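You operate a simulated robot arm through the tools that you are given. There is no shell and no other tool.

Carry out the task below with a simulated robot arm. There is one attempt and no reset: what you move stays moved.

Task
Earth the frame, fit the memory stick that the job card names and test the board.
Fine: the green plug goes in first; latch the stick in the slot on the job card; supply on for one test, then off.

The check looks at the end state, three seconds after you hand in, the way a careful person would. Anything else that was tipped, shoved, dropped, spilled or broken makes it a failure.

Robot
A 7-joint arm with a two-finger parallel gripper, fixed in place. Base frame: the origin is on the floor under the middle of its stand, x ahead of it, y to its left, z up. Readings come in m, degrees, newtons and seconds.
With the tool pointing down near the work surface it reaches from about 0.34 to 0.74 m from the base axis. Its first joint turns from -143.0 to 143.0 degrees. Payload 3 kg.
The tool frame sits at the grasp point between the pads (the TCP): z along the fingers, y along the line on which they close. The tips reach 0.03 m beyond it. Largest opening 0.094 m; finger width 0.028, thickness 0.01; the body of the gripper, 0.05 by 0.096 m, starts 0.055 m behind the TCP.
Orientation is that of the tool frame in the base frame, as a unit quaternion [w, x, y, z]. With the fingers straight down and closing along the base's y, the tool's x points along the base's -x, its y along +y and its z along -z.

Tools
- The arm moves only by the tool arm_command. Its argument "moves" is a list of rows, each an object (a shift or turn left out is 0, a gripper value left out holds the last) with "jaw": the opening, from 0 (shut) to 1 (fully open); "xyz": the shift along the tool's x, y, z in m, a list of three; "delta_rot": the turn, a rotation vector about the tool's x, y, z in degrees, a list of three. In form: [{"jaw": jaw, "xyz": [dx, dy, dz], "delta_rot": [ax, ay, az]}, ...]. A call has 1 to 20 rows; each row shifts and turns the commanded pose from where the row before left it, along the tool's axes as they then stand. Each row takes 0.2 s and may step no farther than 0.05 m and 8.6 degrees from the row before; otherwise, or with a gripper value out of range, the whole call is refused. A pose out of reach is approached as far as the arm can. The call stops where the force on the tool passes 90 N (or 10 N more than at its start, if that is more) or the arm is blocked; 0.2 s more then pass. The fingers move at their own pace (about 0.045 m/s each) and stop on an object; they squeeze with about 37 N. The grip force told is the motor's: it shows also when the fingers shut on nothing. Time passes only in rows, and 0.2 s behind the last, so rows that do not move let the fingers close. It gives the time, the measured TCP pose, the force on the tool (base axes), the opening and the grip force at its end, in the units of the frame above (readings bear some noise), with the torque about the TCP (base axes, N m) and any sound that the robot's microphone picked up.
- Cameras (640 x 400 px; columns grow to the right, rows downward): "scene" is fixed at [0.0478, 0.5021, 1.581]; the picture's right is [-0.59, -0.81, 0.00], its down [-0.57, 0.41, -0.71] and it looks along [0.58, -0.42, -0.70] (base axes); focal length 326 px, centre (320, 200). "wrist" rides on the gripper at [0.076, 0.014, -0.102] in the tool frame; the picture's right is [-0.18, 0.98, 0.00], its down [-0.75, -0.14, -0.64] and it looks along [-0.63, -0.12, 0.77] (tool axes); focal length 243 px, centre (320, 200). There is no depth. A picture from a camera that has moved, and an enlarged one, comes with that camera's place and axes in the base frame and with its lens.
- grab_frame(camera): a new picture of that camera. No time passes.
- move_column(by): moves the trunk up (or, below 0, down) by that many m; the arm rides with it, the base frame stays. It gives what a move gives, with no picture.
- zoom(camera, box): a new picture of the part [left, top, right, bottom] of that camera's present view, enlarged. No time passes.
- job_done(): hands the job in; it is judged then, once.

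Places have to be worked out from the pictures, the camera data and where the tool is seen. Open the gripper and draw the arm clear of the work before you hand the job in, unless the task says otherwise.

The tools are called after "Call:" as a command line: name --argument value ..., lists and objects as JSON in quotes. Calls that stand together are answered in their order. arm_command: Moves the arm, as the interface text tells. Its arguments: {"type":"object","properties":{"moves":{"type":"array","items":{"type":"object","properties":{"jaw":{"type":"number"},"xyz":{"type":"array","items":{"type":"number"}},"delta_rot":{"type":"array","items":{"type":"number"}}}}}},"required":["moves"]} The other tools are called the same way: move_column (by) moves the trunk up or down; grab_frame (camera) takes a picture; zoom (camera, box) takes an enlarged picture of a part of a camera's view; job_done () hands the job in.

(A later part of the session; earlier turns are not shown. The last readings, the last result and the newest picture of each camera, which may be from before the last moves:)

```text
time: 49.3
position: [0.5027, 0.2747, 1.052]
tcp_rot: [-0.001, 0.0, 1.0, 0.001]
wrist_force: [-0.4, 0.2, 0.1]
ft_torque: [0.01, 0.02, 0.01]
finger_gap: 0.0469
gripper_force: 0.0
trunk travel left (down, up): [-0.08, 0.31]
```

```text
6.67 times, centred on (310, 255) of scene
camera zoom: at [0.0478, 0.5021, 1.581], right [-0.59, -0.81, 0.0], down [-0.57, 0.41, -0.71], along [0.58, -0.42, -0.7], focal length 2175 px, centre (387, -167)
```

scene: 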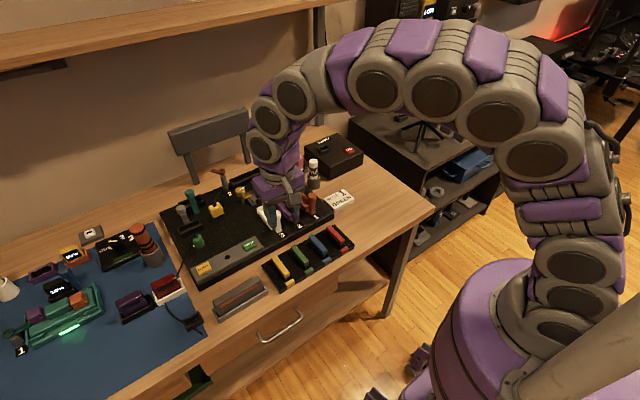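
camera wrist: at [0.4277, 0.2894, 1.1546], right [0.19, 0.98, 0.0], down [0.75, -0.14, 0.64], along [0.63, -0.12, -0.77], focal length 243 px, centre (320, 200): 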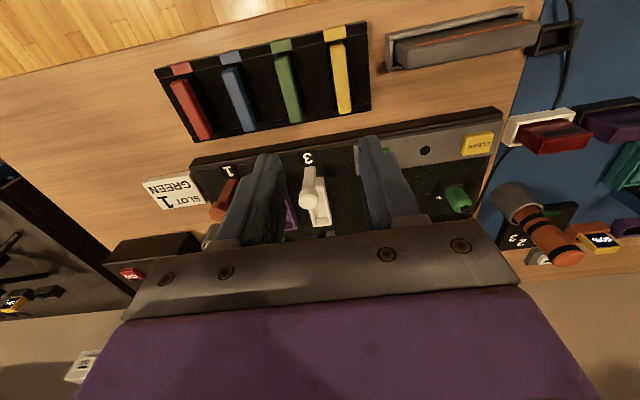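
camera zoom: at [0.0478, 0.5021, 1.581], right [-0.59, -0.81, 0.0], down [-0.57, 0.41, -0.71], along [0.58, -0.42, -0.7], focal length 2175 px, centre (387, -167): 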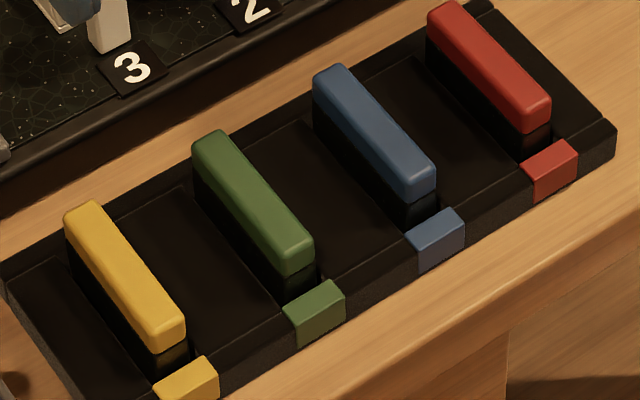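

The stick is a coloured cap on a dark strip; first estimate (0.50, 0.24, top ≈0.87). I move closer for a better view.

Call:
arm_command --moves '[{"xyz": [0.0293, -0.0063, 0.0263]}, {"xyz": [0.0293, -0.0063, 0.0263]}, {"xyz": [0.0293, -0.0063, 0.0263]}, {}]'

Call:
grab_frame --camera "wrist"

Call:
zoom --camera "wrist" --box '[240, 100, 400, 200]'

Call:
zoom --camera "scene" --box '[276, 235, 324, 275]'

```text
time: 50.3
position: [0.4128, 0.2571, 0.9717]
tcp_rot: [0.0, 0.0, 1.0, 0.002]
wrist_force: [0.5, 0.2, -0.2]
ft_torque: [0.02, 0.01, 0.02]
finger_gap: 0.0467
gripper_force: 0.1
trunk travel left (down, up): [-0.08, 0.31]
```

```text
taken
camera wrist: at [0.3382, 0.2708, 1.0738], right [0.18, 0.98, 0.0], down [0.75, -0.14, 0.64], along [0.63, -0.12, -0.77], focal length 243 px, centre (320, 200)
```

wrist: 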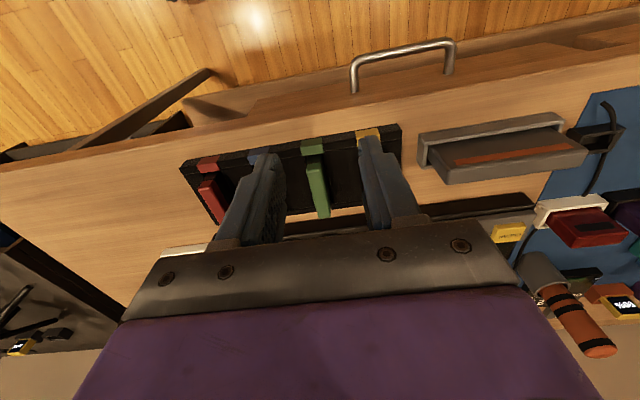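

```text
4.00 times, centred on (320, 150) of wrist
camera zoom: at [0.3382, 0.2708, 1.0738], right [0.18, 0.98, 0.0], down [0.75, -0.14, 0.64], along [0.63, -0.12, -0.77], focal length 970 px, centre (320, 400)
```

zoom: 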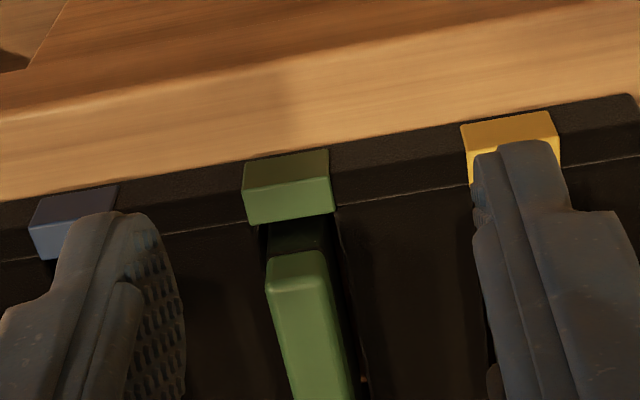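

```text
10.00 times, centred on (300, 255) of scene
camera zoom: at [0.0478, 0.5021, 1.581], right [-0.59, -0.81, 0.0], down [-0.57, 0.41, -0.71], along [0.58, -0.42, -0.7], focal length 3263 px, centre (520, -350)
```

zoom: 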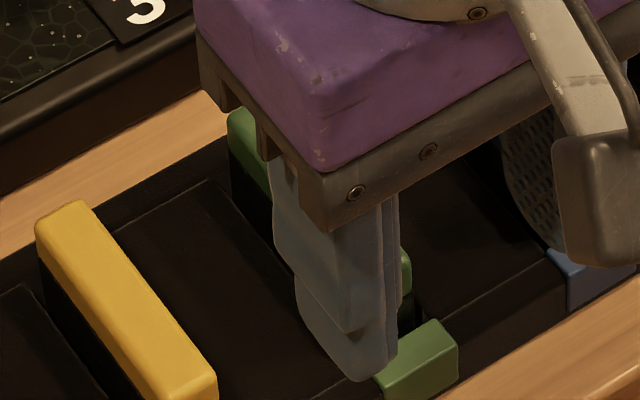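

I zoom on the stick's far end too, to have both ends in this view.

Call:
zoom --camera "wrist" --box '[280, 150, 376, 230]'

```text
5.00 times, centred on (328, 190) of wrist
camera zoom: at [0.3382, 0.2708, 1.0738], right [0.18, 0.98, 0.0], down [0.75, -0.14, 0.64], along [0.63, -0.12, -0.77], focal length 1213 px, centre (280, 250)
```

zoom: 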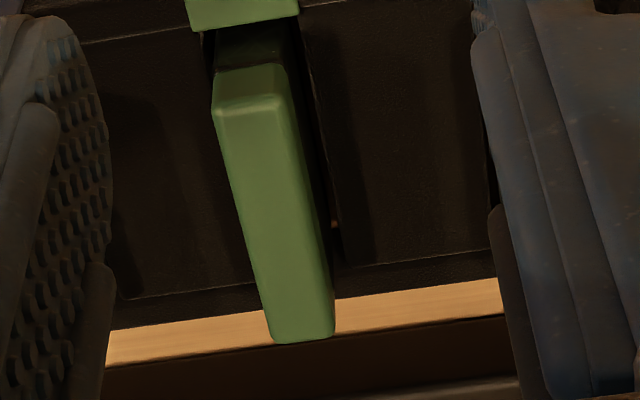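

The green stick's cap runs from (0.461, 0.2425) to (0.527, 0.2415), top z≈0.880, about 12.5 mm wide. Before picking it, I inspect slot 1 and its latch up close.

Call:
arm_command --moves '[{"jaw": 1, "xyz": [-0.0302, -0.0236, -0.0102]}, {"xyz": [-0.0302, -0.0236, -0.0052]}, {"xyz": [-0.0302, -0.0236, -0.0052]}, {"xyz": [-0.0302, -0.0236, -0.0052]}, {"xyz": [-0.0302, -0.0236, -0.0052]}, {}]'

Call:
grab_frame --camera "wrist"

Call:
zoom --camera "wrist" --box '[272, 130, 368, 210]'

Call:
zoom --camera "scene" --box '[280, 180, 328, 230]'

```text
time: 51.7
position: [0.5667, 0.1404, 1.0065]
tcp_rot: [0.001, 0.0, 1.0, 0.001]
wrist_force: [0.3, -0.2, 0.0]
ft_torque: [-0.02, -0.01, -0.01]
finger_gap: 0.0939
gripper_force: 0.0
trunk travel left (down, up): [-0.08, 0.31]
```

```text
taken
camera wrist: at [0.491, 0.1532, 1.1091], right [0.18, 0.98, 0.0], down [0.75, -0.14, 0.64], along [0.63, -0.12, -0.77], focal length 243 px, centre (320, 200)
```

wrist: 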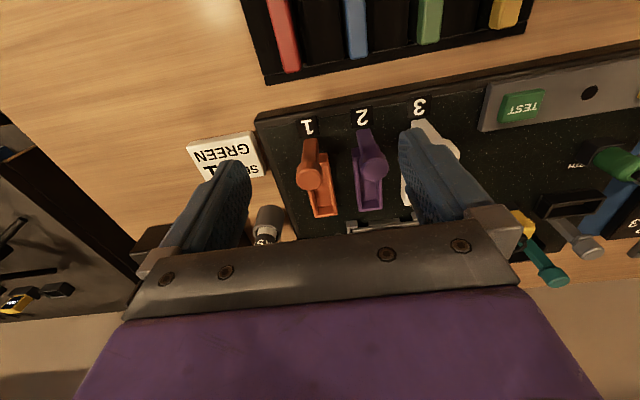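

```text
5.00 times, centred on (320, 170) of wrist
camera zoom: at [0.491, 0.1532, 1.1091], right [0.18, 0.98, 0.0], down [0.75, -0.14, 0.64], along [0.63, -0.12, -0.77], focal length 1213 px, centre (320, 350)
```

zoom: 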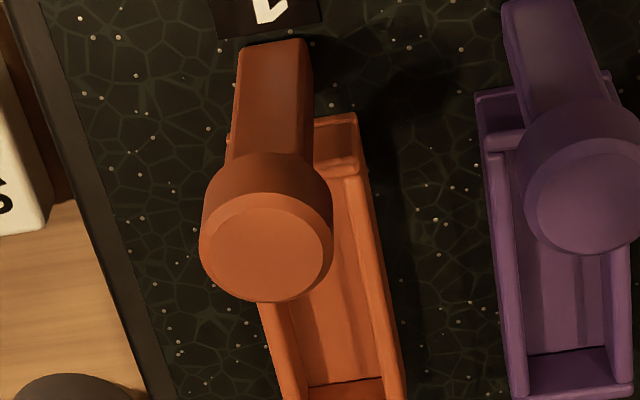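

```text
8.00 times, centred on (304, 205) of scene
camera zoom: at [0.0478, 0.5021, 1.581], right [-0.59, -0.81, 0.0], down [-0.57, 0.41, -0.71], along [0.58, -0.42, -0.7], focal length 2610 px, centre (448, 160)
```

zoom: 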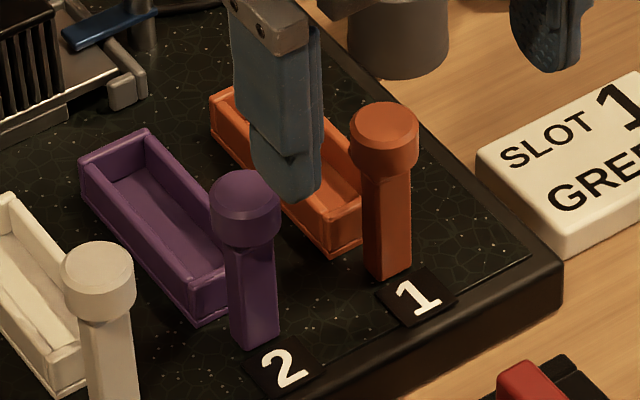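

The latch lever of slot 1 stands ~9 cm tall at the slot's front end, knob top at (0.605, 0.1235, 0.94); it should fold forward over the stick. I move a bit further over to see into the slot.

Call:
arm_command --moves '[{"xyz": [-0.03, -0.005, -0.012]}, {"xyz": [-0.03, -0.005, -0.012]}, {}]'

Call:
zoom --camera "wrist" --box '[260, 70, 388, 190]'

Call:
zoom --camera "scene" --box '[280, 180, 328, 230]'

```text
time: 52.5
position: [0.6252, 0.1286, 1.0293]
tcp_rot: [0.0, 0.0, 1.0, 0.001]
wrist_force: [-0.7, 0.4, 0.2]
ft_torque: [-0.01, 0.02, -0.02]
finger_gap: 0.0939
gripper_force: 0.1
trunk travel left (down, up): [-0.08, 0.31]
```

```text
3.33 times, centred on (324, 130) of wrist
camera zoom: at [0.5499, 0.1426, 1.1321], right [0.18, 0.98, 0.0], down [0.75, -0.14, 0.64], along [0.63, -0.12, -0.77], focal length 809 px, centre (307, 433)
```

zoom: 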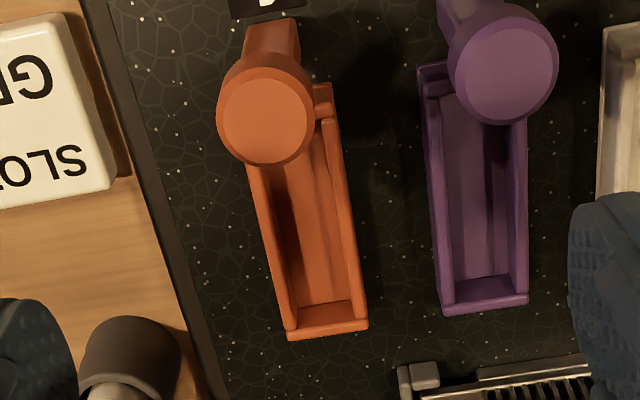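

```text
8.00 times, centred on (304, 205) of scene
camera zoom: at [0.0478, 0.5021, 1.581], right [-0.59, -0.81, 0.0], down [-0.57, 0.41, -0.71], along [0.58, -0.42, -0.7], focal length 2610 px, centre (448, 160)
```

zoom: 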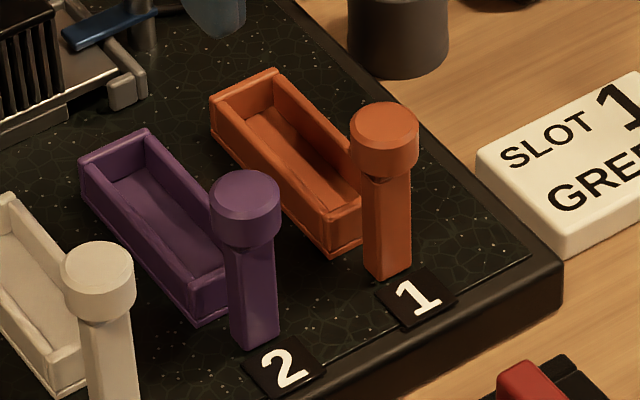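

I zoom further on slot 1 in the scene view for its height and inner size.

Call:
zoom --camera "scene" --box '[286, 182, 318, 222]'

Call:
zoom --camera "wrist" --box '[284, 100, 356, 180]'

```text
10.00 times, centred on (302, 202) of scene
camera zoom: at [0.0478, 0.5021, 1.581], right [-0.59, -0.81, 0.0], down [-0.57, 0.41, -0.71], along [0.58, -0.42, -0.7], focal length 3263 px, centre (500, 180)
```

zoom: 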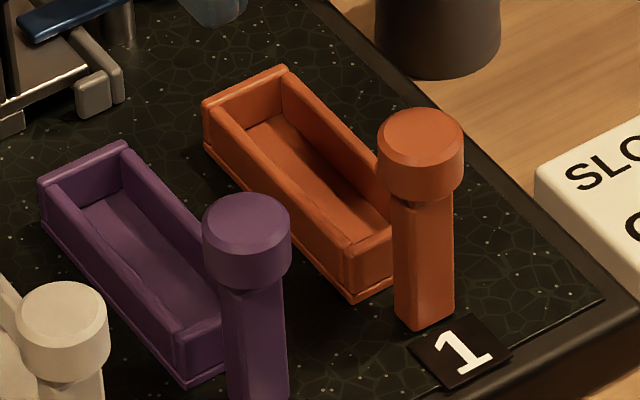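

```text
5.00 times, centred on (320, 140) of wrist
camera zoom: at [0.5499, 0.1426, 1.1321], right [0.18, 0.98, 0.0], down [0.75, -0.14, 0.64], along [0.63, -0.12, -0.77], focal length 1213 px, centre (320, 500)
```

zoom: 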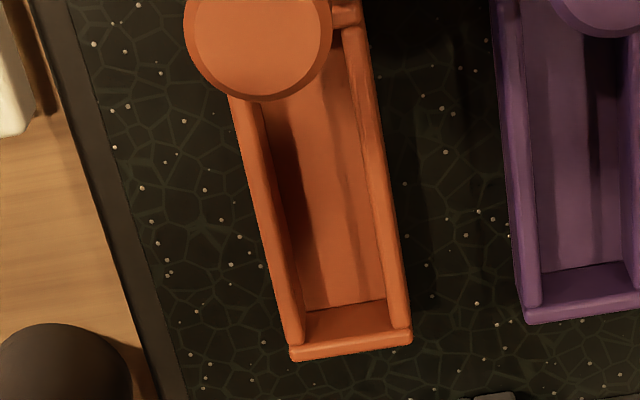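

For a better height estimate I take a second wrist view from 13 cm further right, giving a wide baseline on slot 1.

Call:
arm_command --moves '[{"xyz": [0, -0.0433, 0]}, {"xyz": [0, -0.0433, 0]}, {"xyz": [0, -0.0433, 0]}, {}]'

Call:
grab_frame --camera "wrist"

Call:
zoom --camera "wrist" --box '[384, 70, 480, 150]'

```text
time: 53.5
position: [0.6271, 0.0003, 1.0262]
tcp_rot: [0.0, 0.0, 1.0, 0.001]
wrist_force: [-0.3, 1.2, 0.0]
ft_torque: [0.02, -0.02, 0.05]
finger_gap: 0.0941
gripper_force: 0.0
trunk travel left (down, up): [-0.08, 0.31]
```

```text
taken
camera wrist: at [0.5517, 0.0141, 1.1286], right [0.18, 0.98, 0.0], down [0.75, -0.14, 0.64], along [0.63, -0.12, -0.77], focal length 243 px, centre (320, 200)
```

wrist: 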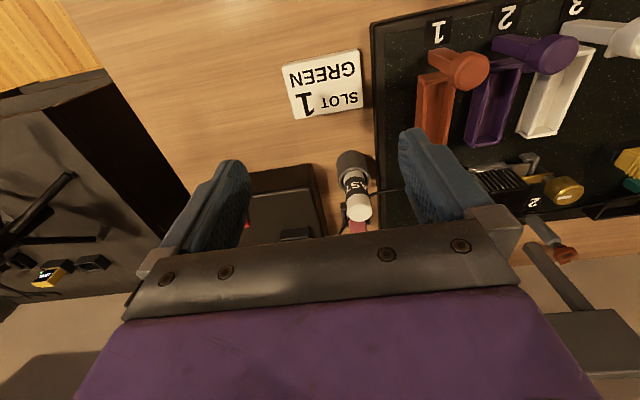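

```text
5.00 times, centred on (432, 110) of wrist
camera zoom: at [0.5517, 0.0141, 1.1286], right [0.18, 0.98, 0.0], down [0.75, -0.14, 0.64], along [0.63, -0.12, -0.77], focal length 1213 px, centre (-240, 650)
```

zoom: 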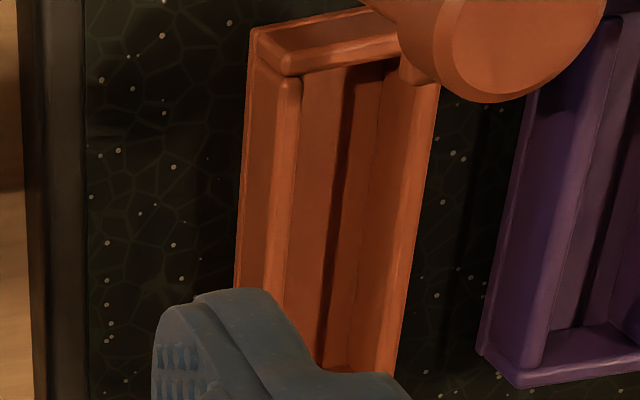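

The right finger hides the slot's far end; I close the fingers to clear the view.

Call:
arm_command --moves '[{"jaw": 0.2}, {}, {}, {}, {}]'

Call:
zoom --camera "wrist" --box '[384, 70, 480, 150]'

```text
time: 54.7
position: [0.6267, -0.0002, 1.0259]
tcp_rot: [0.0, 0.0, 1.0, 0.001]
wrist_force: [0.7, -0.4, -0.7]
ft_torque: [0.01, -0.02, -0.03]
finger_gap: 0.0186
gripper_force: 0.1
trunk travel left (down, up): [-0.08, 0.31]
```

```text
5.00 times, centred on (432, 110) of wrist
camera zoom: at [0.5517, 0.0141, 1.1285], right [0.18, 0.98, 0.0], down [0.75, -0.14, 0.64], along [0.63, -0.12, -0.77], focal length 1213 px, centre (-240, 650)
```

zoom: 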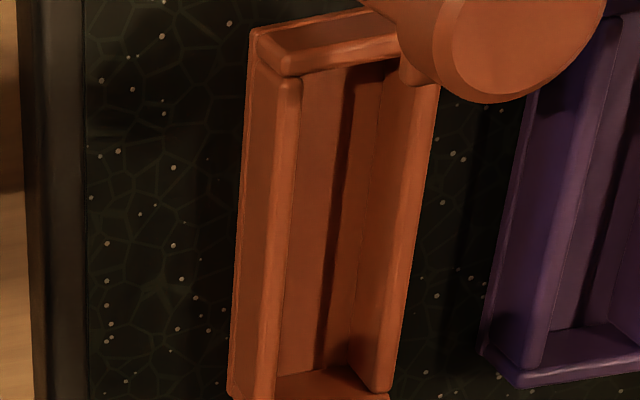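

I shift the zoom down to see the far end of slot 1.

Call:
zoom --camera "wrist" --box '[392, 100, 472, 170]'

```text
5.71 times, centred on (432, 135) of wrist
camera zoom: at [0.5517, 0.0141, 1.1285], right [0.18, 0.98, 0.0], down [0.75, -0.14, 0.64], along [0.63, -0.12, -0.77], focal length 1386 px, centre (-320, 571)
```

zoom: 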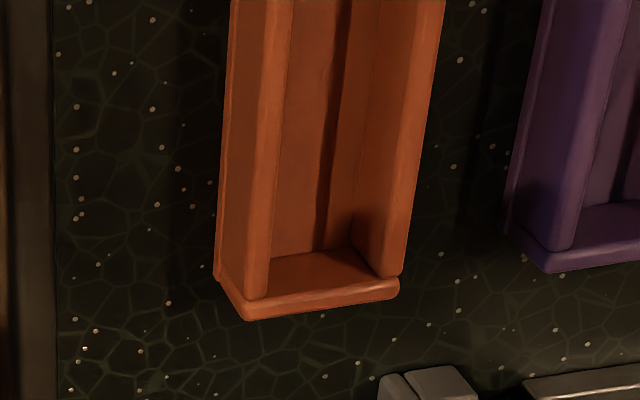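

Wide-baseline triangulation gives slot 1: outer x 0.636–0.718, y 0.104–0.135 (centre 0.120), wall top z 0.8715, floor ≈0.859. Now I go above the green stick.

Call:
arm_command --moves '[{"jaw": 0.45, "xyz": [0.0222, 0.0404, 0.0]}, {"xyz": [0.0222, 0.0404, 0.0]}, {"xyz": [0.0222, 0.0404, 0.0043]}, {"xyz": [0.0222, 0.0404, 0.0043]}, {"xyz": [0.0222, 0.0404, 0.0043]}, {"xyz": [0.0222, 0.0404, 0.0103]}, {"xyz": [0, 0, 0.03]}, {}]'

Call:
grab_frame --camera "wrist"

Call:
zoom --camera "wrist" --box '[256, 70, 384, 190]'

```text
time: 56.5
position: [0.4936, 0.2415, 0.9773]
tcp_rot: [-0.001, 0.0, 1.0, 0.001]
wrist_force: [-0.1, 0.4, -0.5]
ft_torque: [-0.01, -0.02, 0.03]
finger_gap: 0.0423
gripper_force: 0.0
trunk travel left (down, up): [-0.08, 0.31]
```

```text
taken
camera wrist: at [0.4193, 0.2557, 1.0789], right [0.18, 0.98, 0.0], down [0.75, -0.14, 0.64], along [0.63, -0.12, -0.77], focal length 243 px, centre (320, 200)
```

wrist: 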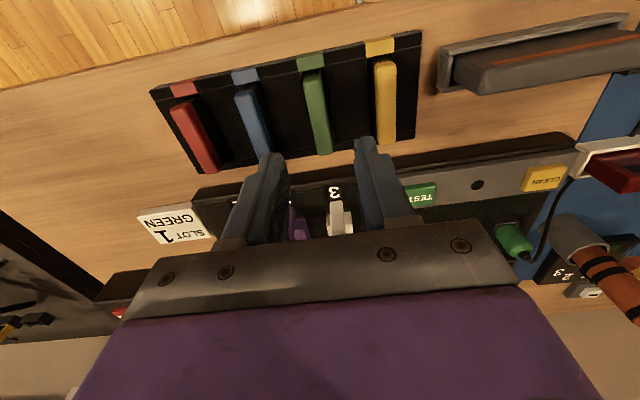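

```text
3.33 times, centred on (320, 130) of wrist
camera zoom: at [0.4193, 0.2557, 1.0789], right [0.18, 0.98, 0.0], down [0.75, -0.14, 0.64], along [0.63, -0.12, -0.77], focal length 809 px, centre (320, 433)
```

zoom: 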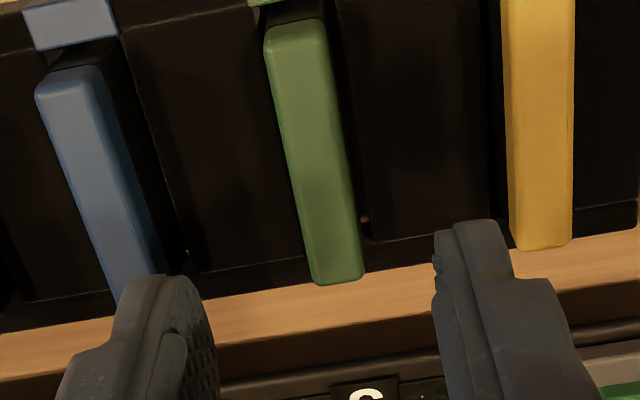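

Wrist-only triangulation puts the green cap at x 0.471–0.536, y 0.2404, top z 0.867, cap bottom ≈0.850. I centre over it and descend in stages.

Call:
arm_command --moves '[{"xyz": [-0.005, -0.0006, 0.025]}, {"xyz": [-0.005, -0.0006, 0.025]}, {"xyz": [0, 0, 0.02]}, {}]'

Call:
zoom --camera "wrist" --box '[240, 90, 400, 220]'

Call:
zoom --camera "scene" --box '[262, 225, 358, 285]'

```text
time: 57.5
position: [0.503, 0.2426, 0.9057]
tcp_rot: [0.0, 0.0, 1.0, 0.001]
wrist_force: [-0.2, -0.5, -0.9]
ft_torque: [-0.01, -0.02, -0.03]
finger_gap: 0.0425
gripper_force: 0.0
trunk travel left (down, up): [-0.08, 0.31]
```

```text
3.08 times, centred on (320, 155) of wrist
camera zoom: at [0.4275, 0.2574, 1.007], right [0.18, 0.98, 0.0], down [0.75, -0.14, 0.64], along [0.63, -0.12, -0.77], focal length 746 px, centre (320, 338)
```

zoom: 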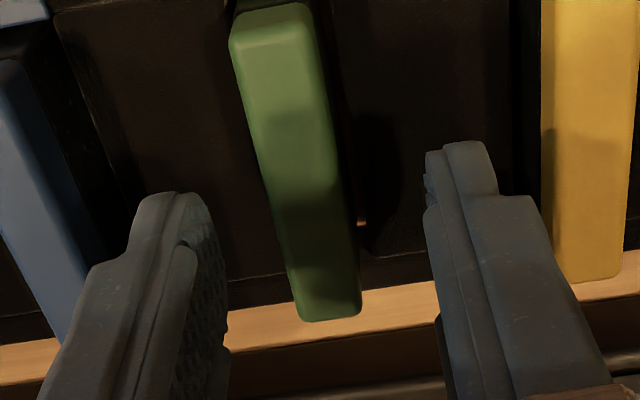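

```text
6.67 times, centred on (310, 255) of scene
camera zoom: at [0.0478, 0.5021, 1.581], right [-0.59, -0.81, 0.0], down [-0.57, 0.41, -0.71], along [0.58, -0.42, -0.7], focal length 2175 px, centre (387, -167)
```

zoom: 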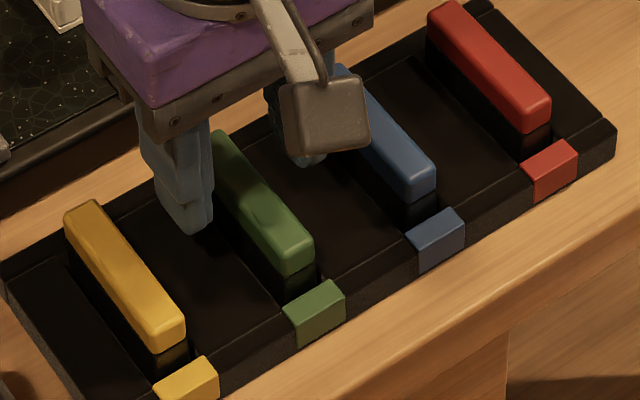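

Relative to the camera the stick is 2.5 mm to the right of the finger centre; I correct that and lower to grip height z≈0.883.

Call:
arm_command --moves '[{"xyz": [-0.001, -0.0025, 0.0075]}, {"xyz": [0, 0, 0.0075]}, {"xyz": [0, 0, 0.0075]}, {}]'

Call:
zoom --camera "wrist" --box '[240, 100, 400, 230]'

Call:
zoom --camera "scene" --box '[270, 230, 334, 280]'

```text
time: 58.5
position: [0.5032, 0.2381, 0.8812]
tcp_rot: [0.001, 0.0, 1.0, 0.0]
wrist_force: [-0.4, 0.2, 0.0]
ft_torque: [0.0, 0.0, 0.01]
finger_gap: 0.0423
gripper_force: 0.0
trunk travel left (down, up): [-0.08, 0.31]
```

```text
3.08 times, centred on (320, 165) of wrist
camera zoom: at [0.428, 0.2521, 0.9834], right [0.18, 0.98, 0.0], down [0.75, -0.14, 0.64], along [0.63, -0.12, -0.77], focal length 746 px, centre (320, 308)
```

zoom: 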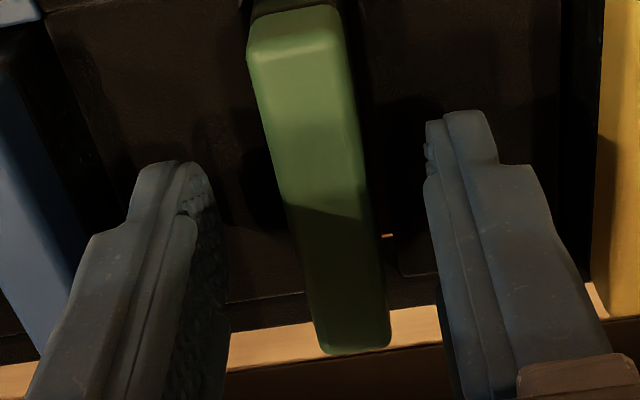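

```text
8.00 times, centred on (302, 255) of scene
camera zoom: at [0.0478, 0.5021, 1.581], right [-0.59, -0.81, 0.0], down [-0.57, 0.41, -0.71], along [0.58, -0.42, -0.7], focal length 2610 px, centre (464, -240)
```

zoom: 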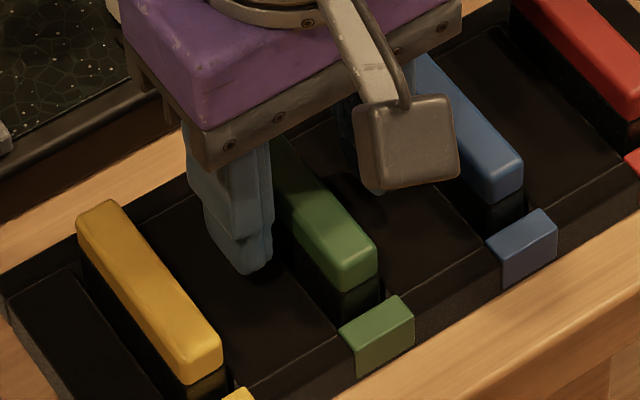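

The cap is centred between the fingers. I close to grip it.

Call:
arm_command --moves '[{"jaw": 0}, {}, {}, {}]'

Call:
zoom --camera "wrist" --box '[240, 100, 400, 230]'

```text
time: 59.5
position: [0.5037, 0.238, 0.8819]
tcp_rot: [-0.001, 0.001, 1.0, 0.001]
wrist_force: [0.2, 0.1, -0.2]
ft_torque: [0.04, -0.01, 0.0]
finger_gap: 0.0145
gripper_force: 37.1
trunk travel left (down, up): [-0.08, 0.31]
```

```text
3.08 times, centred on (320, 165) of wrist
camera zoom: at [0.4279, 0.2521, 0.9835], right [0.18, 0.98, 0.0], down [0.75, -0.14, 0.64], along [0.63, -0.12, -0.77], focal length 746 px, centre (320, 308)
```

zoom: 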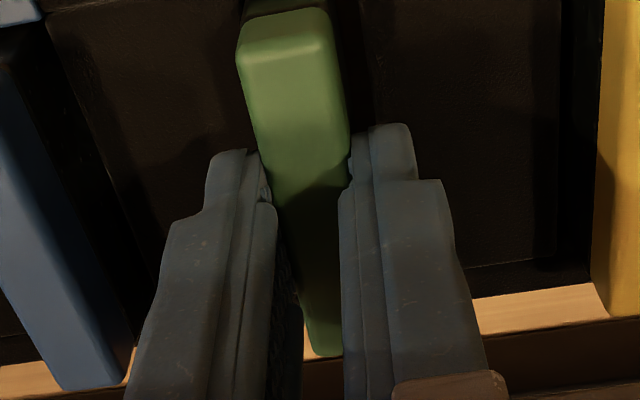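

Gripped (14.5 mm, 37 N). I lift straight up, slowly at first.

Call:
arm_command --moves '[{"xyz": [0, 0, -0.01]}, {"xyz": [0, 0, -0.015]}, {"xyz": [0, 0, -0.025]}, {"xyz": [0, 0, -0.04]}, {"xyz": [0, 0, -0.03]}, {}]'

Call:
grab_frame --camera "wrist"

Call:
zoom --camera "wrist" --box '[240, 100, 400, 230]'

Call:
zoom --camera "scene" --box '[262, 200, 358, 285]'

```text
time: 60.9
position: [0.5061, 0.2353, 1.0042]
tcp_rot: [-0.001, 0.0, 1.0, 0.001]
wrist_force: [-0.2, -0.4, -0.6]
ft_torque: [-0.03, 0.01, -0.01]
finger_gap: 0.0146
gripper_force: 36.9
trunk travel left (down, up): [-0.08, 0.31]
```

```text
taken
camera wrist: at [0.4301, 0.2507, 1.1055], right [0.18, 0.98, 0.0], down [0.75, -0.14, 0.64], along [0.63, -0.12, -0.77], focal length 243 px, centre (320, 200)
```

wrist: 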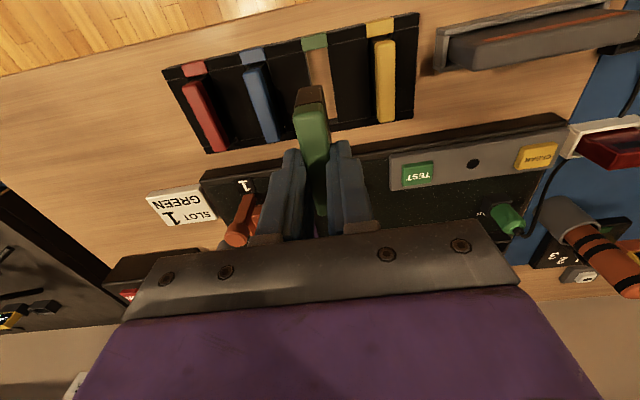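

```text
3.08 times, centred on (320, 165) of wrist
camera zoom: at [0.4301, 0.2507, 1.1055], right [0.18, 0.98, 0.0], down [0.75, -0.14, 0.64], along [0.63, -0.12, -0.77], focal length 746 px, centre (320, 308)
```

zoom: 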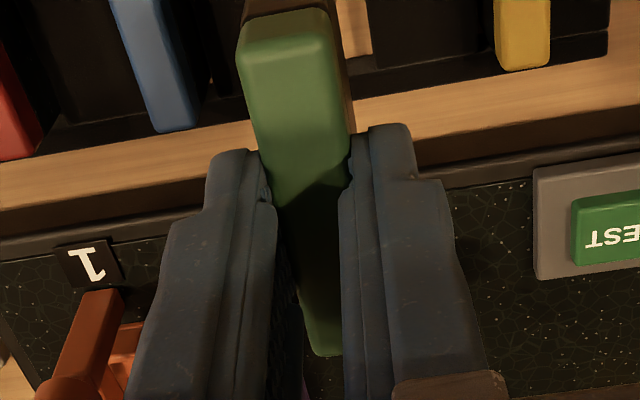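

```text
4.71 times, centred on (310, 242) of scene
camera zoom: at [0.0478, 0.5021, 1.581], right [-0.59, -0.81, 0.0], down [-0.57, 0.41, -0.71], along [0.58, -0.42, -0.7], focal length 1536 px, centre (367, 0)
```

zoom: 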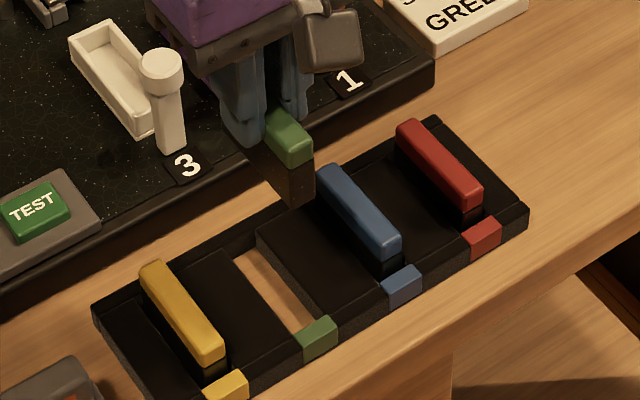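

The stick is out; it has a dark body under the green cap. I zoom to measure the body's depth below the cap.

Call:
zoom --camera "wrist" --box '[270, 70, 366, 130]'

Call:
zoom --camera "scene" --box '[276, 210, 340, 250]'

```text
6.67 times, centred on (318, 100) of wrist
camera zoom: at [0.4301, 0.2507, 1.1055], right [0.18, 0.98, 0.0], down [0.75, -0.14, 0.64], along [0.63, -0.12, -0.77], focal length 1618 px, centre (333, 867)
```

zoom: 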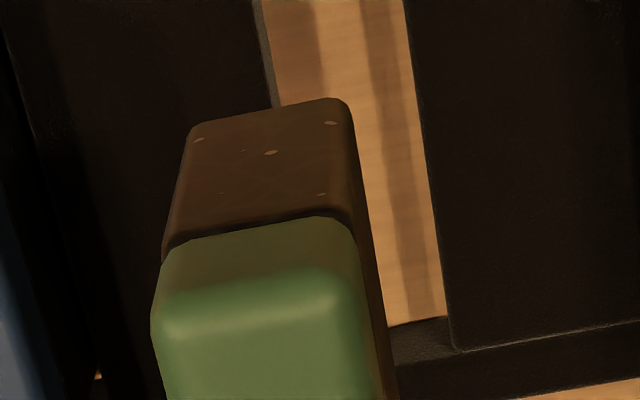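

```text
10.00 times, centred on (308, 230) of scene
camera zoom: at [0.0478, 0.5021, 1.581], right [-0.59, -0.81, 0.0], down [-0.57, 0.41, -0.71], along [0.58, -0.42, -0.7], focal length 3263 px, centre (440, -100)
```

zoom: 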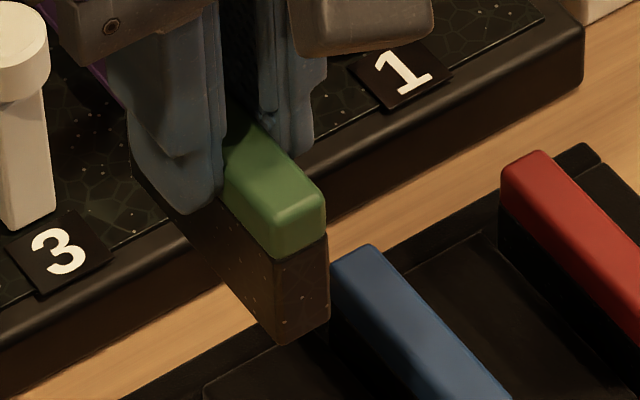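

The stick is ~48 mm tall (16 mm cap, 32 mm body), centred in the grip; its bottom is ~63 mm below the TCP. I raise a bit and carry it over the levers to above slot 1.

Call:
arm_command --moves '[{"xyz": [0, 0, -0.025]}, {"xyz": [-0.0342, -0.023, 0]}, {"xyz": [-0.0342, -0.023, 0]}, {"xyz": [-0.0342, -0.023, 0]}, {"xyz": [-0.0342, -0.023, 0]}, {"xyz": [-0.0342, -0.023, 0]}, {}]'

Call:
grab_frame --camera "wrist"

Call:
zoom --camera "wrist" --box '[260, 60, 380, 180]'

Call:
zoom --camera "scene" --box '[262, 160, 342, 230]'

```text
time: 62.5
position: [0.6776, 0.1174, 1.0279]
tcp_rot: [0.0, 0.0, 1.0, 0.0]
wrist_force: [-0.4, 0.0, -1.1]
ft_torque: [-0.01, 0.02, -0.02]
finger_gap: 0.0144
gripper_force: 37.0
trunk travel left (down, up): [-0.08, 0.31]
```

```text
taken
camera wrist: at [0.6013, 0.1324, 1.1311], right [0.18, 0.98, 0.0], down [0.75, -0.14, 0.64], along [0.63, -0.12, -0.77], focal length 243 px, centre (320, 200)
```

wrist: 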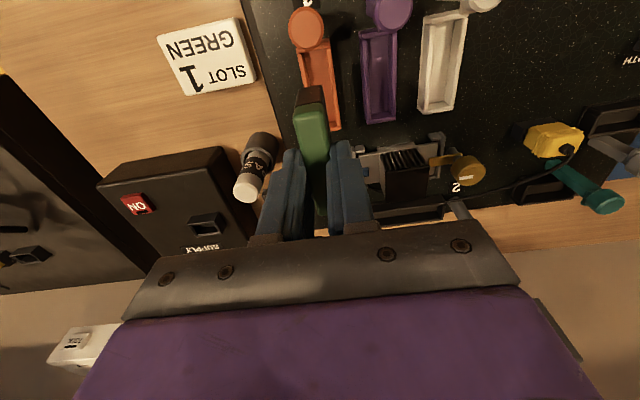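

```text
3.33 times, centred on (320, 120) of wrist
camera zoom: at [0.6013, 0.1324, 1.1311], right [0.18, 0.98, 0.0], down [0.75, -0.14, 0.64], along [0.63, -0.12, -0.77], focal length 809 px, centre (320, 467)
```

zoom: 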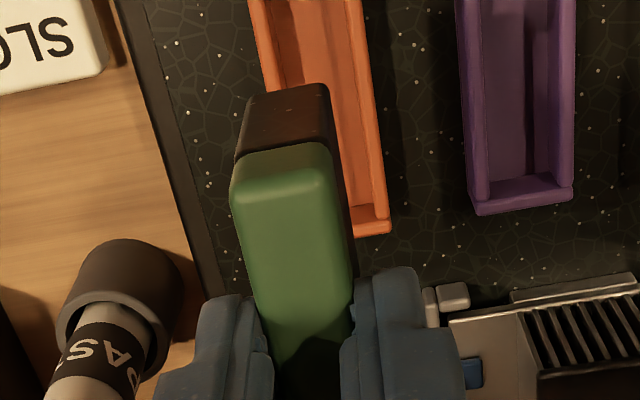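

```text
5.71 times, centred on (302, 195) of scene
camera zoom: at [0.0478, 0.5021, 1.581], right [-0.59, -0.81, 0.0], down [-0.57, 0.41, -0.71], along [0.58, -0.42, -0.7], focal length 1864 px, centre (423, 229)
```

zoom: 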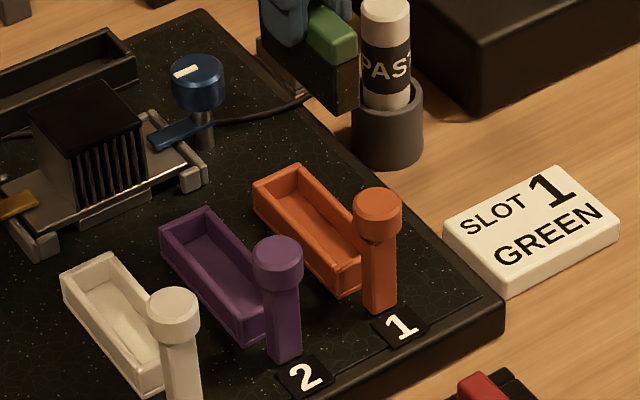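

The wrist view agrees that the stick is within ~1–2 mm of slot 1's centreline. I descend to about 15 mm above the slot walls and check again.

Call:
arm_command --moves '[{"xyz": [0, 0.0005, 0.026]}, {"xyz": [0, 0.0005, 0.026]}, {"xyz": [0, 0.0005, 0.026]}, {}]'

Call:
zoom --camera "wrist" --box '[272, 70, 368, 130]'

Call:
zoom --camera "scene" --box '[270, 165, 334, 215]'

```text
time: 63.5
position: [0.6737, 0.1239, 0.9509]
tcp_rot: [0.0, 0.0, 1.0, 0.001]
wrist_force: [0.1, 0.1, -0.5]
ft_torque: [0.03, -0.04, -0.01]
finger_gap: 0.0145
gripper_force: 37.2
trunk travel left (down, up): [-0.08, 0.31]
```

```text
6.67 times, centred on (320, 100) of wrist
camera zoom: at [0.5988, 0.1377, 1.0526], right [0.18, 0.98, 0.0], down [0.75, -0.14, 0.64], along [0.63, -0.12, -0.77], focal length 1618 px, centre (320, 867)
```

zoom: 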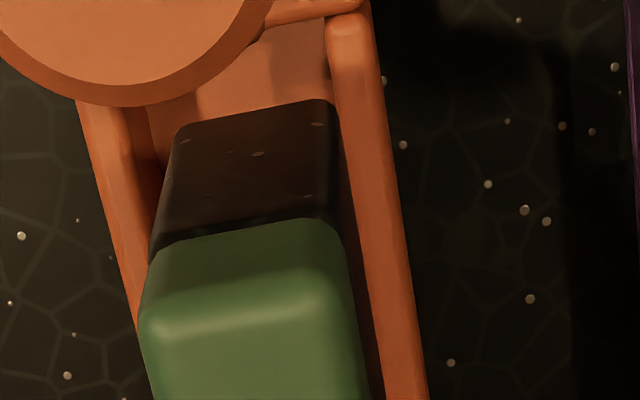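

```text
8.00 times, centred on (302, 190) of scene
camera zoom: at [0.0478, 0.5021, 1.581], right [-0.59, -0.81, 0.0], down [-0.57, 0.41, -0.71], along [0.58, -0.42, -0.7], focal length 2610 px, centre (464, 280)
```

zoom: 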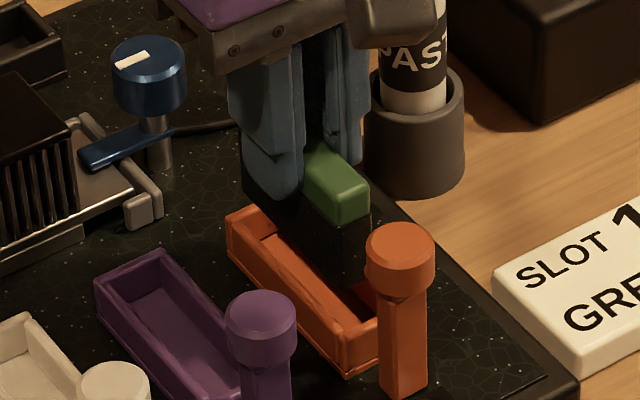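

The camera shows the slot centre is 4 mm to the right (and ~2.5 mm further out) of the stick; walls' inner gap is ~23 mm. I shift and lower to just inside the walls.

Call:
arm_command --moves '[{"xyz": [-0.0025, -0.004, 0]}, {"xyz": [0, 0, 0.006]}, {"xyz": [0, 0, 0.006]}, {}]'

Call:
zoom --camera "wrist" --box '[272, 70, 368, 130]'

Call:
zoom --camera "scene" --box '[270, 165, 334, 215]'

```text
time: 64.5
position: [0.6776, 0.119, 0.9364]
tcp_rot: [-0.001, 0.001, 1.0, 0.001]
wrist_force: [-0.3, 0.2, 0.6]
ft_torque: [0.03, 0.0, 0.0]
finger_gap: 0.0145
gripper_force: 37.1
trunk travel left (down, up): [-0.08, 0.31]
```

```text
6.67 times, centred on (320, 100) of wrist
camera zoom: at [0.6017, 0.1337, 1.0394], right [0.18, 0.98, 0.0], down [0.75, -0.14, 0.64], along [0.63, -0.12, -0.77], focal length 1618 px, centre (320, 867)
```

zoom: 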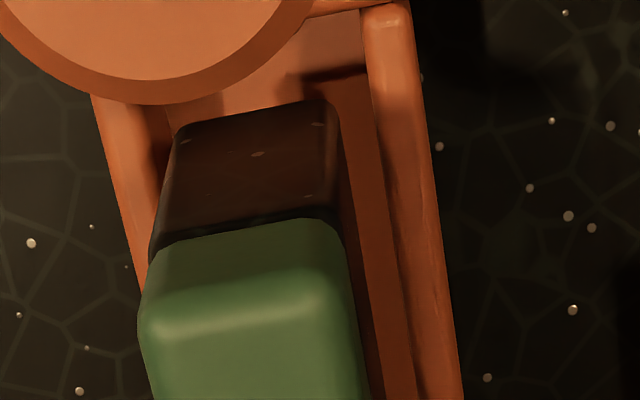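

```text
8.00 times, centred on (302, 190) of scene
camera zoom: at [0.0478, 0.5021, 1.581], right [-0.59, -0.81, 0.0], down [-0.57, 0.41, -0.71], along [0.58, -0.42, -0.7], focal length 2610 px, centre (464, 280)
```

zoom: 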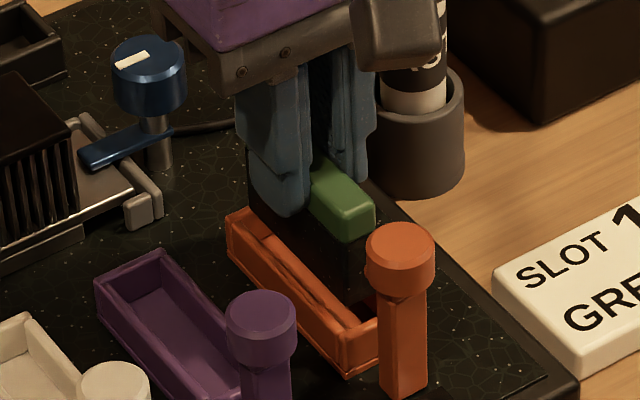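

The stick is centred between the walls, bottom at wall-top level. I lower it on in small steps until contact.

Call:
arm_command --moves '[{"xyz": [0, 0, 0.004]}, {"xyz": [0, 0, 0.004]}, {}]'

Call:
arm_command --moves '[{"xyz": [0, 0, 0.003]}, {}]'

Call:
arm_command --moves '[{"xyz": [0, 0, 0.002]}, {}]'

```text
time: 65.3
position: [0.677, 0.1197, 0.9288]
tcp_rot: [0.0, 0.0, 1.0, 0.001]
wrist_force: [-0.2, 0.2, -0.8]
ft_torque: [-0.02, -0.01, 0.0]
finger_gap: 0.0144
gripper_force: 37.5
trunk travel left (down, up): [-0.08, 0.31]
```

```text
time: 65.9
position: [0.6771, 0.1194, 0.926]
tcp_rot: [0.001, 0.0, 1.0, 0.001]
wrist_force: [0.2, -0.5, -0.5]
ft_torque: [0.01, -0.05, 0.03]
finger_gap: 0.0146
gripper_force: 37.3
trunk travel left (down, up): [-0.08, 0.31]
```

```text
time: 66.5
position: [0.6766, 0.1207, 0.9244]
tcp_rot: [0.0, 0.001, 1.0, 0.001]
wrist_force: [0.2, -0.4, -0.3]
ft_torque: [-0.03, 0.0, 0.02]
finger_gap: 0.0149
gripper_force: 36.9
trunk travel left (down, up): [-0.08, 0.31]
```

No contact yet at TCP z 0.924; continuing in 2 mm steps.

Call:
arm_command --moves '[{"xyz": [0, 0, 0.002]}, {}]'

Call:
arm_command --moves '[{"xyz": [0, 0, 0.002]}, {}]'

Call:
zoom --camera "wrist" --box '[272, 80, 368, 140]'

Call:
zoom --camera "scene" --box '[270, 165, 334, 215]'

```text
time: 67.1
position: [0.6779, 0.1185, 0.9225]
tcp_rot: [0.0, 0.0, 1.0, 0.001]
wrist_force: [0.2, -0.4, 0.3]
ft_torque: [0.02, 0.01, -0.01]
finger_gap: 0.0146
gripper_force: 36.7
trunk travel left (down, up): [-0.08, 0.31]
```

```text
time: 67.7
position: [0.6777, 0.1199, 0.9198]
tcp_rot: [-0.001, 0.0, 1.0, 0.001]
wrist_force: [-0.6, 0.4, 0.0]
ft_torque: [0.0, 0.01, 0.01]
finger_gap: 0.0146
gripper_force: 36.9
trunk travel left (down, up): [-0.08, 0.31]
```

```text
6.67 times, centred on (320, 110) of wrist
camera zoom: at [0.602, 0.1341, 1.022], right [0.18, 0.98, 0.0], down [0.75, -0.14, 0.64], along [0.63, -0.12, -0.77], focal length 1618 px, centre (320, 800)
```

zoom: 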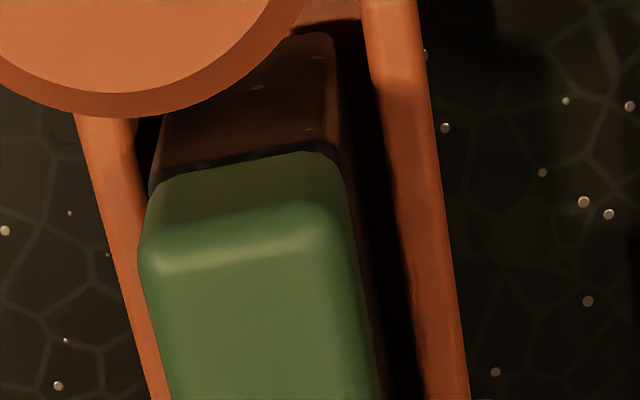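

```text
8.00 times, centred on (302, 190) of scene
camera zoom: at [0.0478, 0.5021, 1.581], right [-0.59, -0.81, 0.0], down [-0.57, 0.41, -0.71], along [0.58, -0.42, -0.7], focal length 2610 px, centre (464, 280)
```

zoom: 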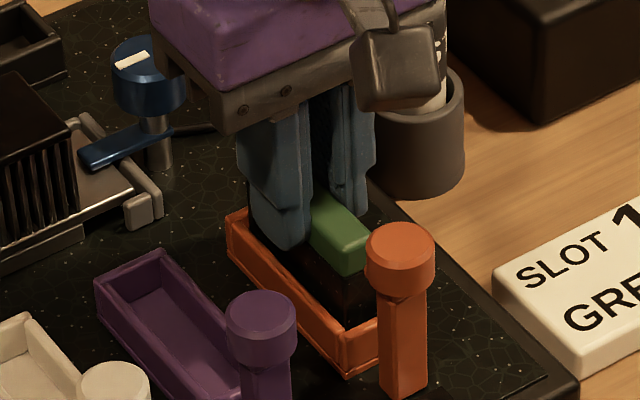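

Still free; continue downward 2 mm at a time, watching the force.

Call:
arm_command --moves '[{"xyz": [0, 0, 0.002]}, {}]'

Call:
arm_command --moves '[{"xyz": [0, 0, 0.002]}, {}]'

Call:
arm_command --moves '[{"xyz": [0, 0, 0.002]}, {}]'

```text
time: 68.3
position: [0.6778, 0.1181, 0.9174]
tcp_rot: [0.0, -0.001, 1.0, 0.001]
wrist_force: [0.2, -0.7, -0.7]
ft_torque: [0.0, 0.0, 0.03]
finger_gap: 0.0146
gripper_force: 36.9
trunk travel left (down, up): [-0.08, 0.31]
```

```text
time: 68.9
position: [0.6781, 0.1183, 0.9151]
tcp_rot: [0.0, 0.0, 1.0, 0.001]
wrist_force: [-0.1, 0.0, 0.2]
ft_torque: [-0.01, -0.03, 0.0]
finger_gap: 0.0149
gripper_force: 36.9
trunk travel left (down, up): [-0.08, 0.31]
```

```text
time: 69.5
position: [0.6774, 0.1196, 0.9154]
tcp_rot: [0.001, 0.0, 1.0, 0.001]
wrist_force: [0.7, -0.9, 7.3]
ft_torque: [-0.05, 0.07, -0.01]
finger_gap: 0.0146
gripper_force: 37.0
trunk travel left (down, up): [-0.08, 0.31]
```

Contact at TCP z≈0.915 (7 N up). I press a little further to see whether it seats or clicks.

Call:
arm_command --moves '[{"xyz": [0, 0, 0.0015]}, {}]'

Call:
arm_command --moves '[{"xyz": [0, 0, 0.0015]}, {}]'

Call:
zoom --camera "wrist" --box '[272, 80, 368, 140]'

Call:
zoom --camera "scene" --box '[270, 165, 334, 215]'

```text
time: 70.1
position: [0.6777, 0.1196, 0.9152]
tcp_rot: [0.002, 0.0, 1.0, 0.001]
wrist_force: [1.3, -1.2, 17.3]
ft_torque: [-0.12, 0.24, 0.02]
finger_gap: 0.0146
gripper_force: 37.2
trunk travel left (down, up): [-0.08, 0.31]
```

```text
time: 70.7
position: [0.6773, 0.1191, 0.9136]
tcp_rot: [0.002, 0.001, 1.0, 0.002]
wrist_force: [3.9, -0.9, 32.1]
ft_torque: [-0.04, -0.08, 0.0]
finger_gap: 0.0146
gripper_force: 37.7
trunk travel left (down, up): [-0.08, 0.31]
```

```text
6.67 times, centred on (320, 110) of wrist
camera zoom: at [0.6014, 0.1333, 1.0162], right [0.18, 0.98, 0.0], down [0.75, -0.14, 0.65], along [0.63, -0.12, -0.76], focal length 1618 px, centre (320, 800)
```

zoom: 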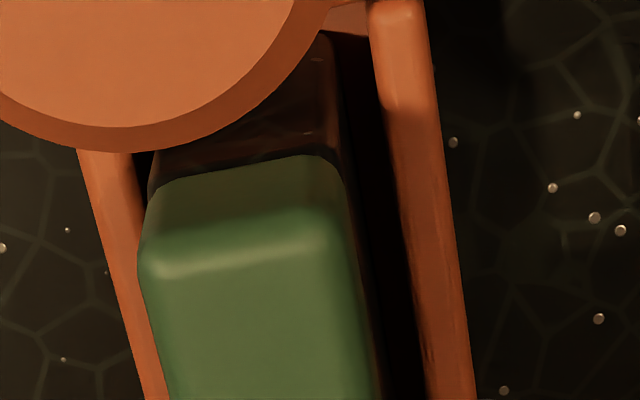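

```text
8.00 times, centred on (302, 190) of scene
camera zoom: at [0.0478, 0.5021, 1.581], right [-0.59, -0.81, 0.0], down [-0.57, 0.41, -0.71], along [0.58, -0.42, -0.7], focal length 2610 px, centre (464, 280)
```

zoom: 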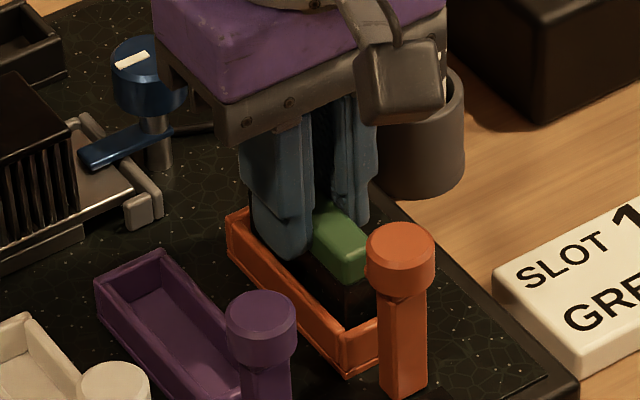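

The force rises against a hard floor (32 N, no click), so the stick is bottomed in the slot. I unload, open modestly and rise to look at how the latch can close over it.

Call:
arm_command --moves '[{"xyz": [0, 0, -0.0045]}, {}]'

Call:
arm_command --moves '[{"jaw": 0.35}, {}, {}]'

Call:
arm_command --moves '[{"xyz": [0, 0, -0.02]}, {"xyz": [0, 0, -0.04]}, {"xyz": [0, 0, -0.04]}, {}]'

Call:
grab_frame --camera "wrist"

Call:
zoom --camera "scene" --box '[270, 175, 334, 225]'

```text
time: 71.3
position: [0.6761, 0.1196, 0.9144]
tcp_rot: [-0.002, 0.0, 1.0, 0.0]
wrist_force: [2.3, -0.4, 8.7]
ft_torque: [-0.03, -0.44, -0.02]
finger_gap: 0.0148
gripper_force: 37.1
trunk travel left (down, up): [-0.08, 0.31]
```

```text
time: 72.1
position: [0.6775, 0.1197, 0.9152]
tcp_rot: [-0.001, 0.0, 1.0, 0.001]
wrist_force: [0.6, 0.1, 0.3]
ft_torque: [0.01, 0.02, -0.03]
finger_gap: 0.0327
gripper_force: 0.1
trunk travel left (down, up): [-0.08, 0.31]
```

```text
time: 73.1
position: [0.6784, 0.1212, 1.0154]
tcp_rot: [-0.001, 0.0, 1.0, 0.001]
wrist_force: [-0.2, 0.0, -0.7]
ft_torque: [-0.01, -0.04, -0.01]
finger_gap: 0.0328
gripper_force: 0.0
trunk travel left (down, up): [-0.08, 0.31]
```

```text
taken
camera wrist: at [0.6023, 0.1366, 1.1178], right [0.18, 0.98, 0.0], down [0.75, -0.14, 0.64], along [0.63, -0.12, -0.77], focal length 243 px, centre (320, 200)
```

wrist: 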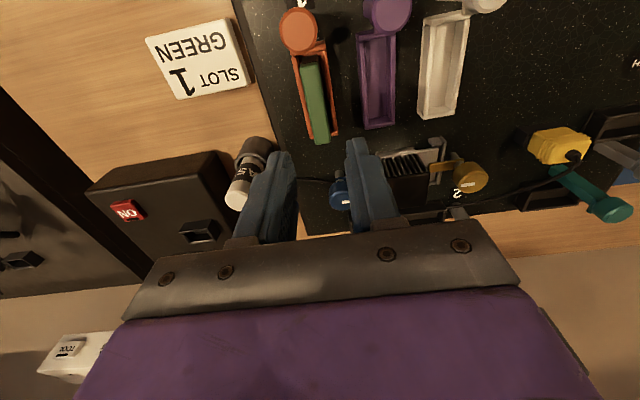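

```text
8.00 times, centred on (302, 200) of scene
camera zoom: at [0.0478, 0.5021, 1.581], right [-0.59, -0.81, 0.0], down [-0.57, 0.41, -0.71], along [0.58, -0.42, -0.7], focal length 2610 px, centre (464, 200)
```

zoom: 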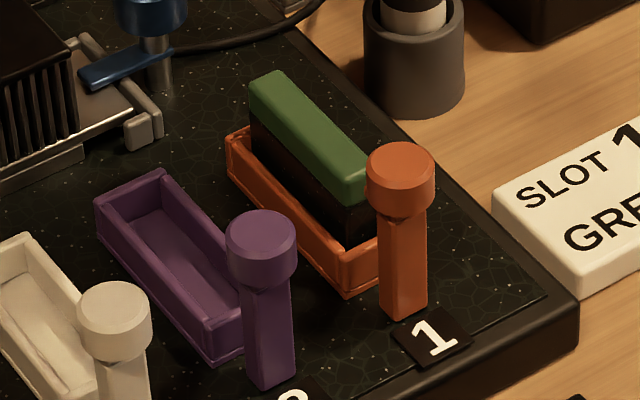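

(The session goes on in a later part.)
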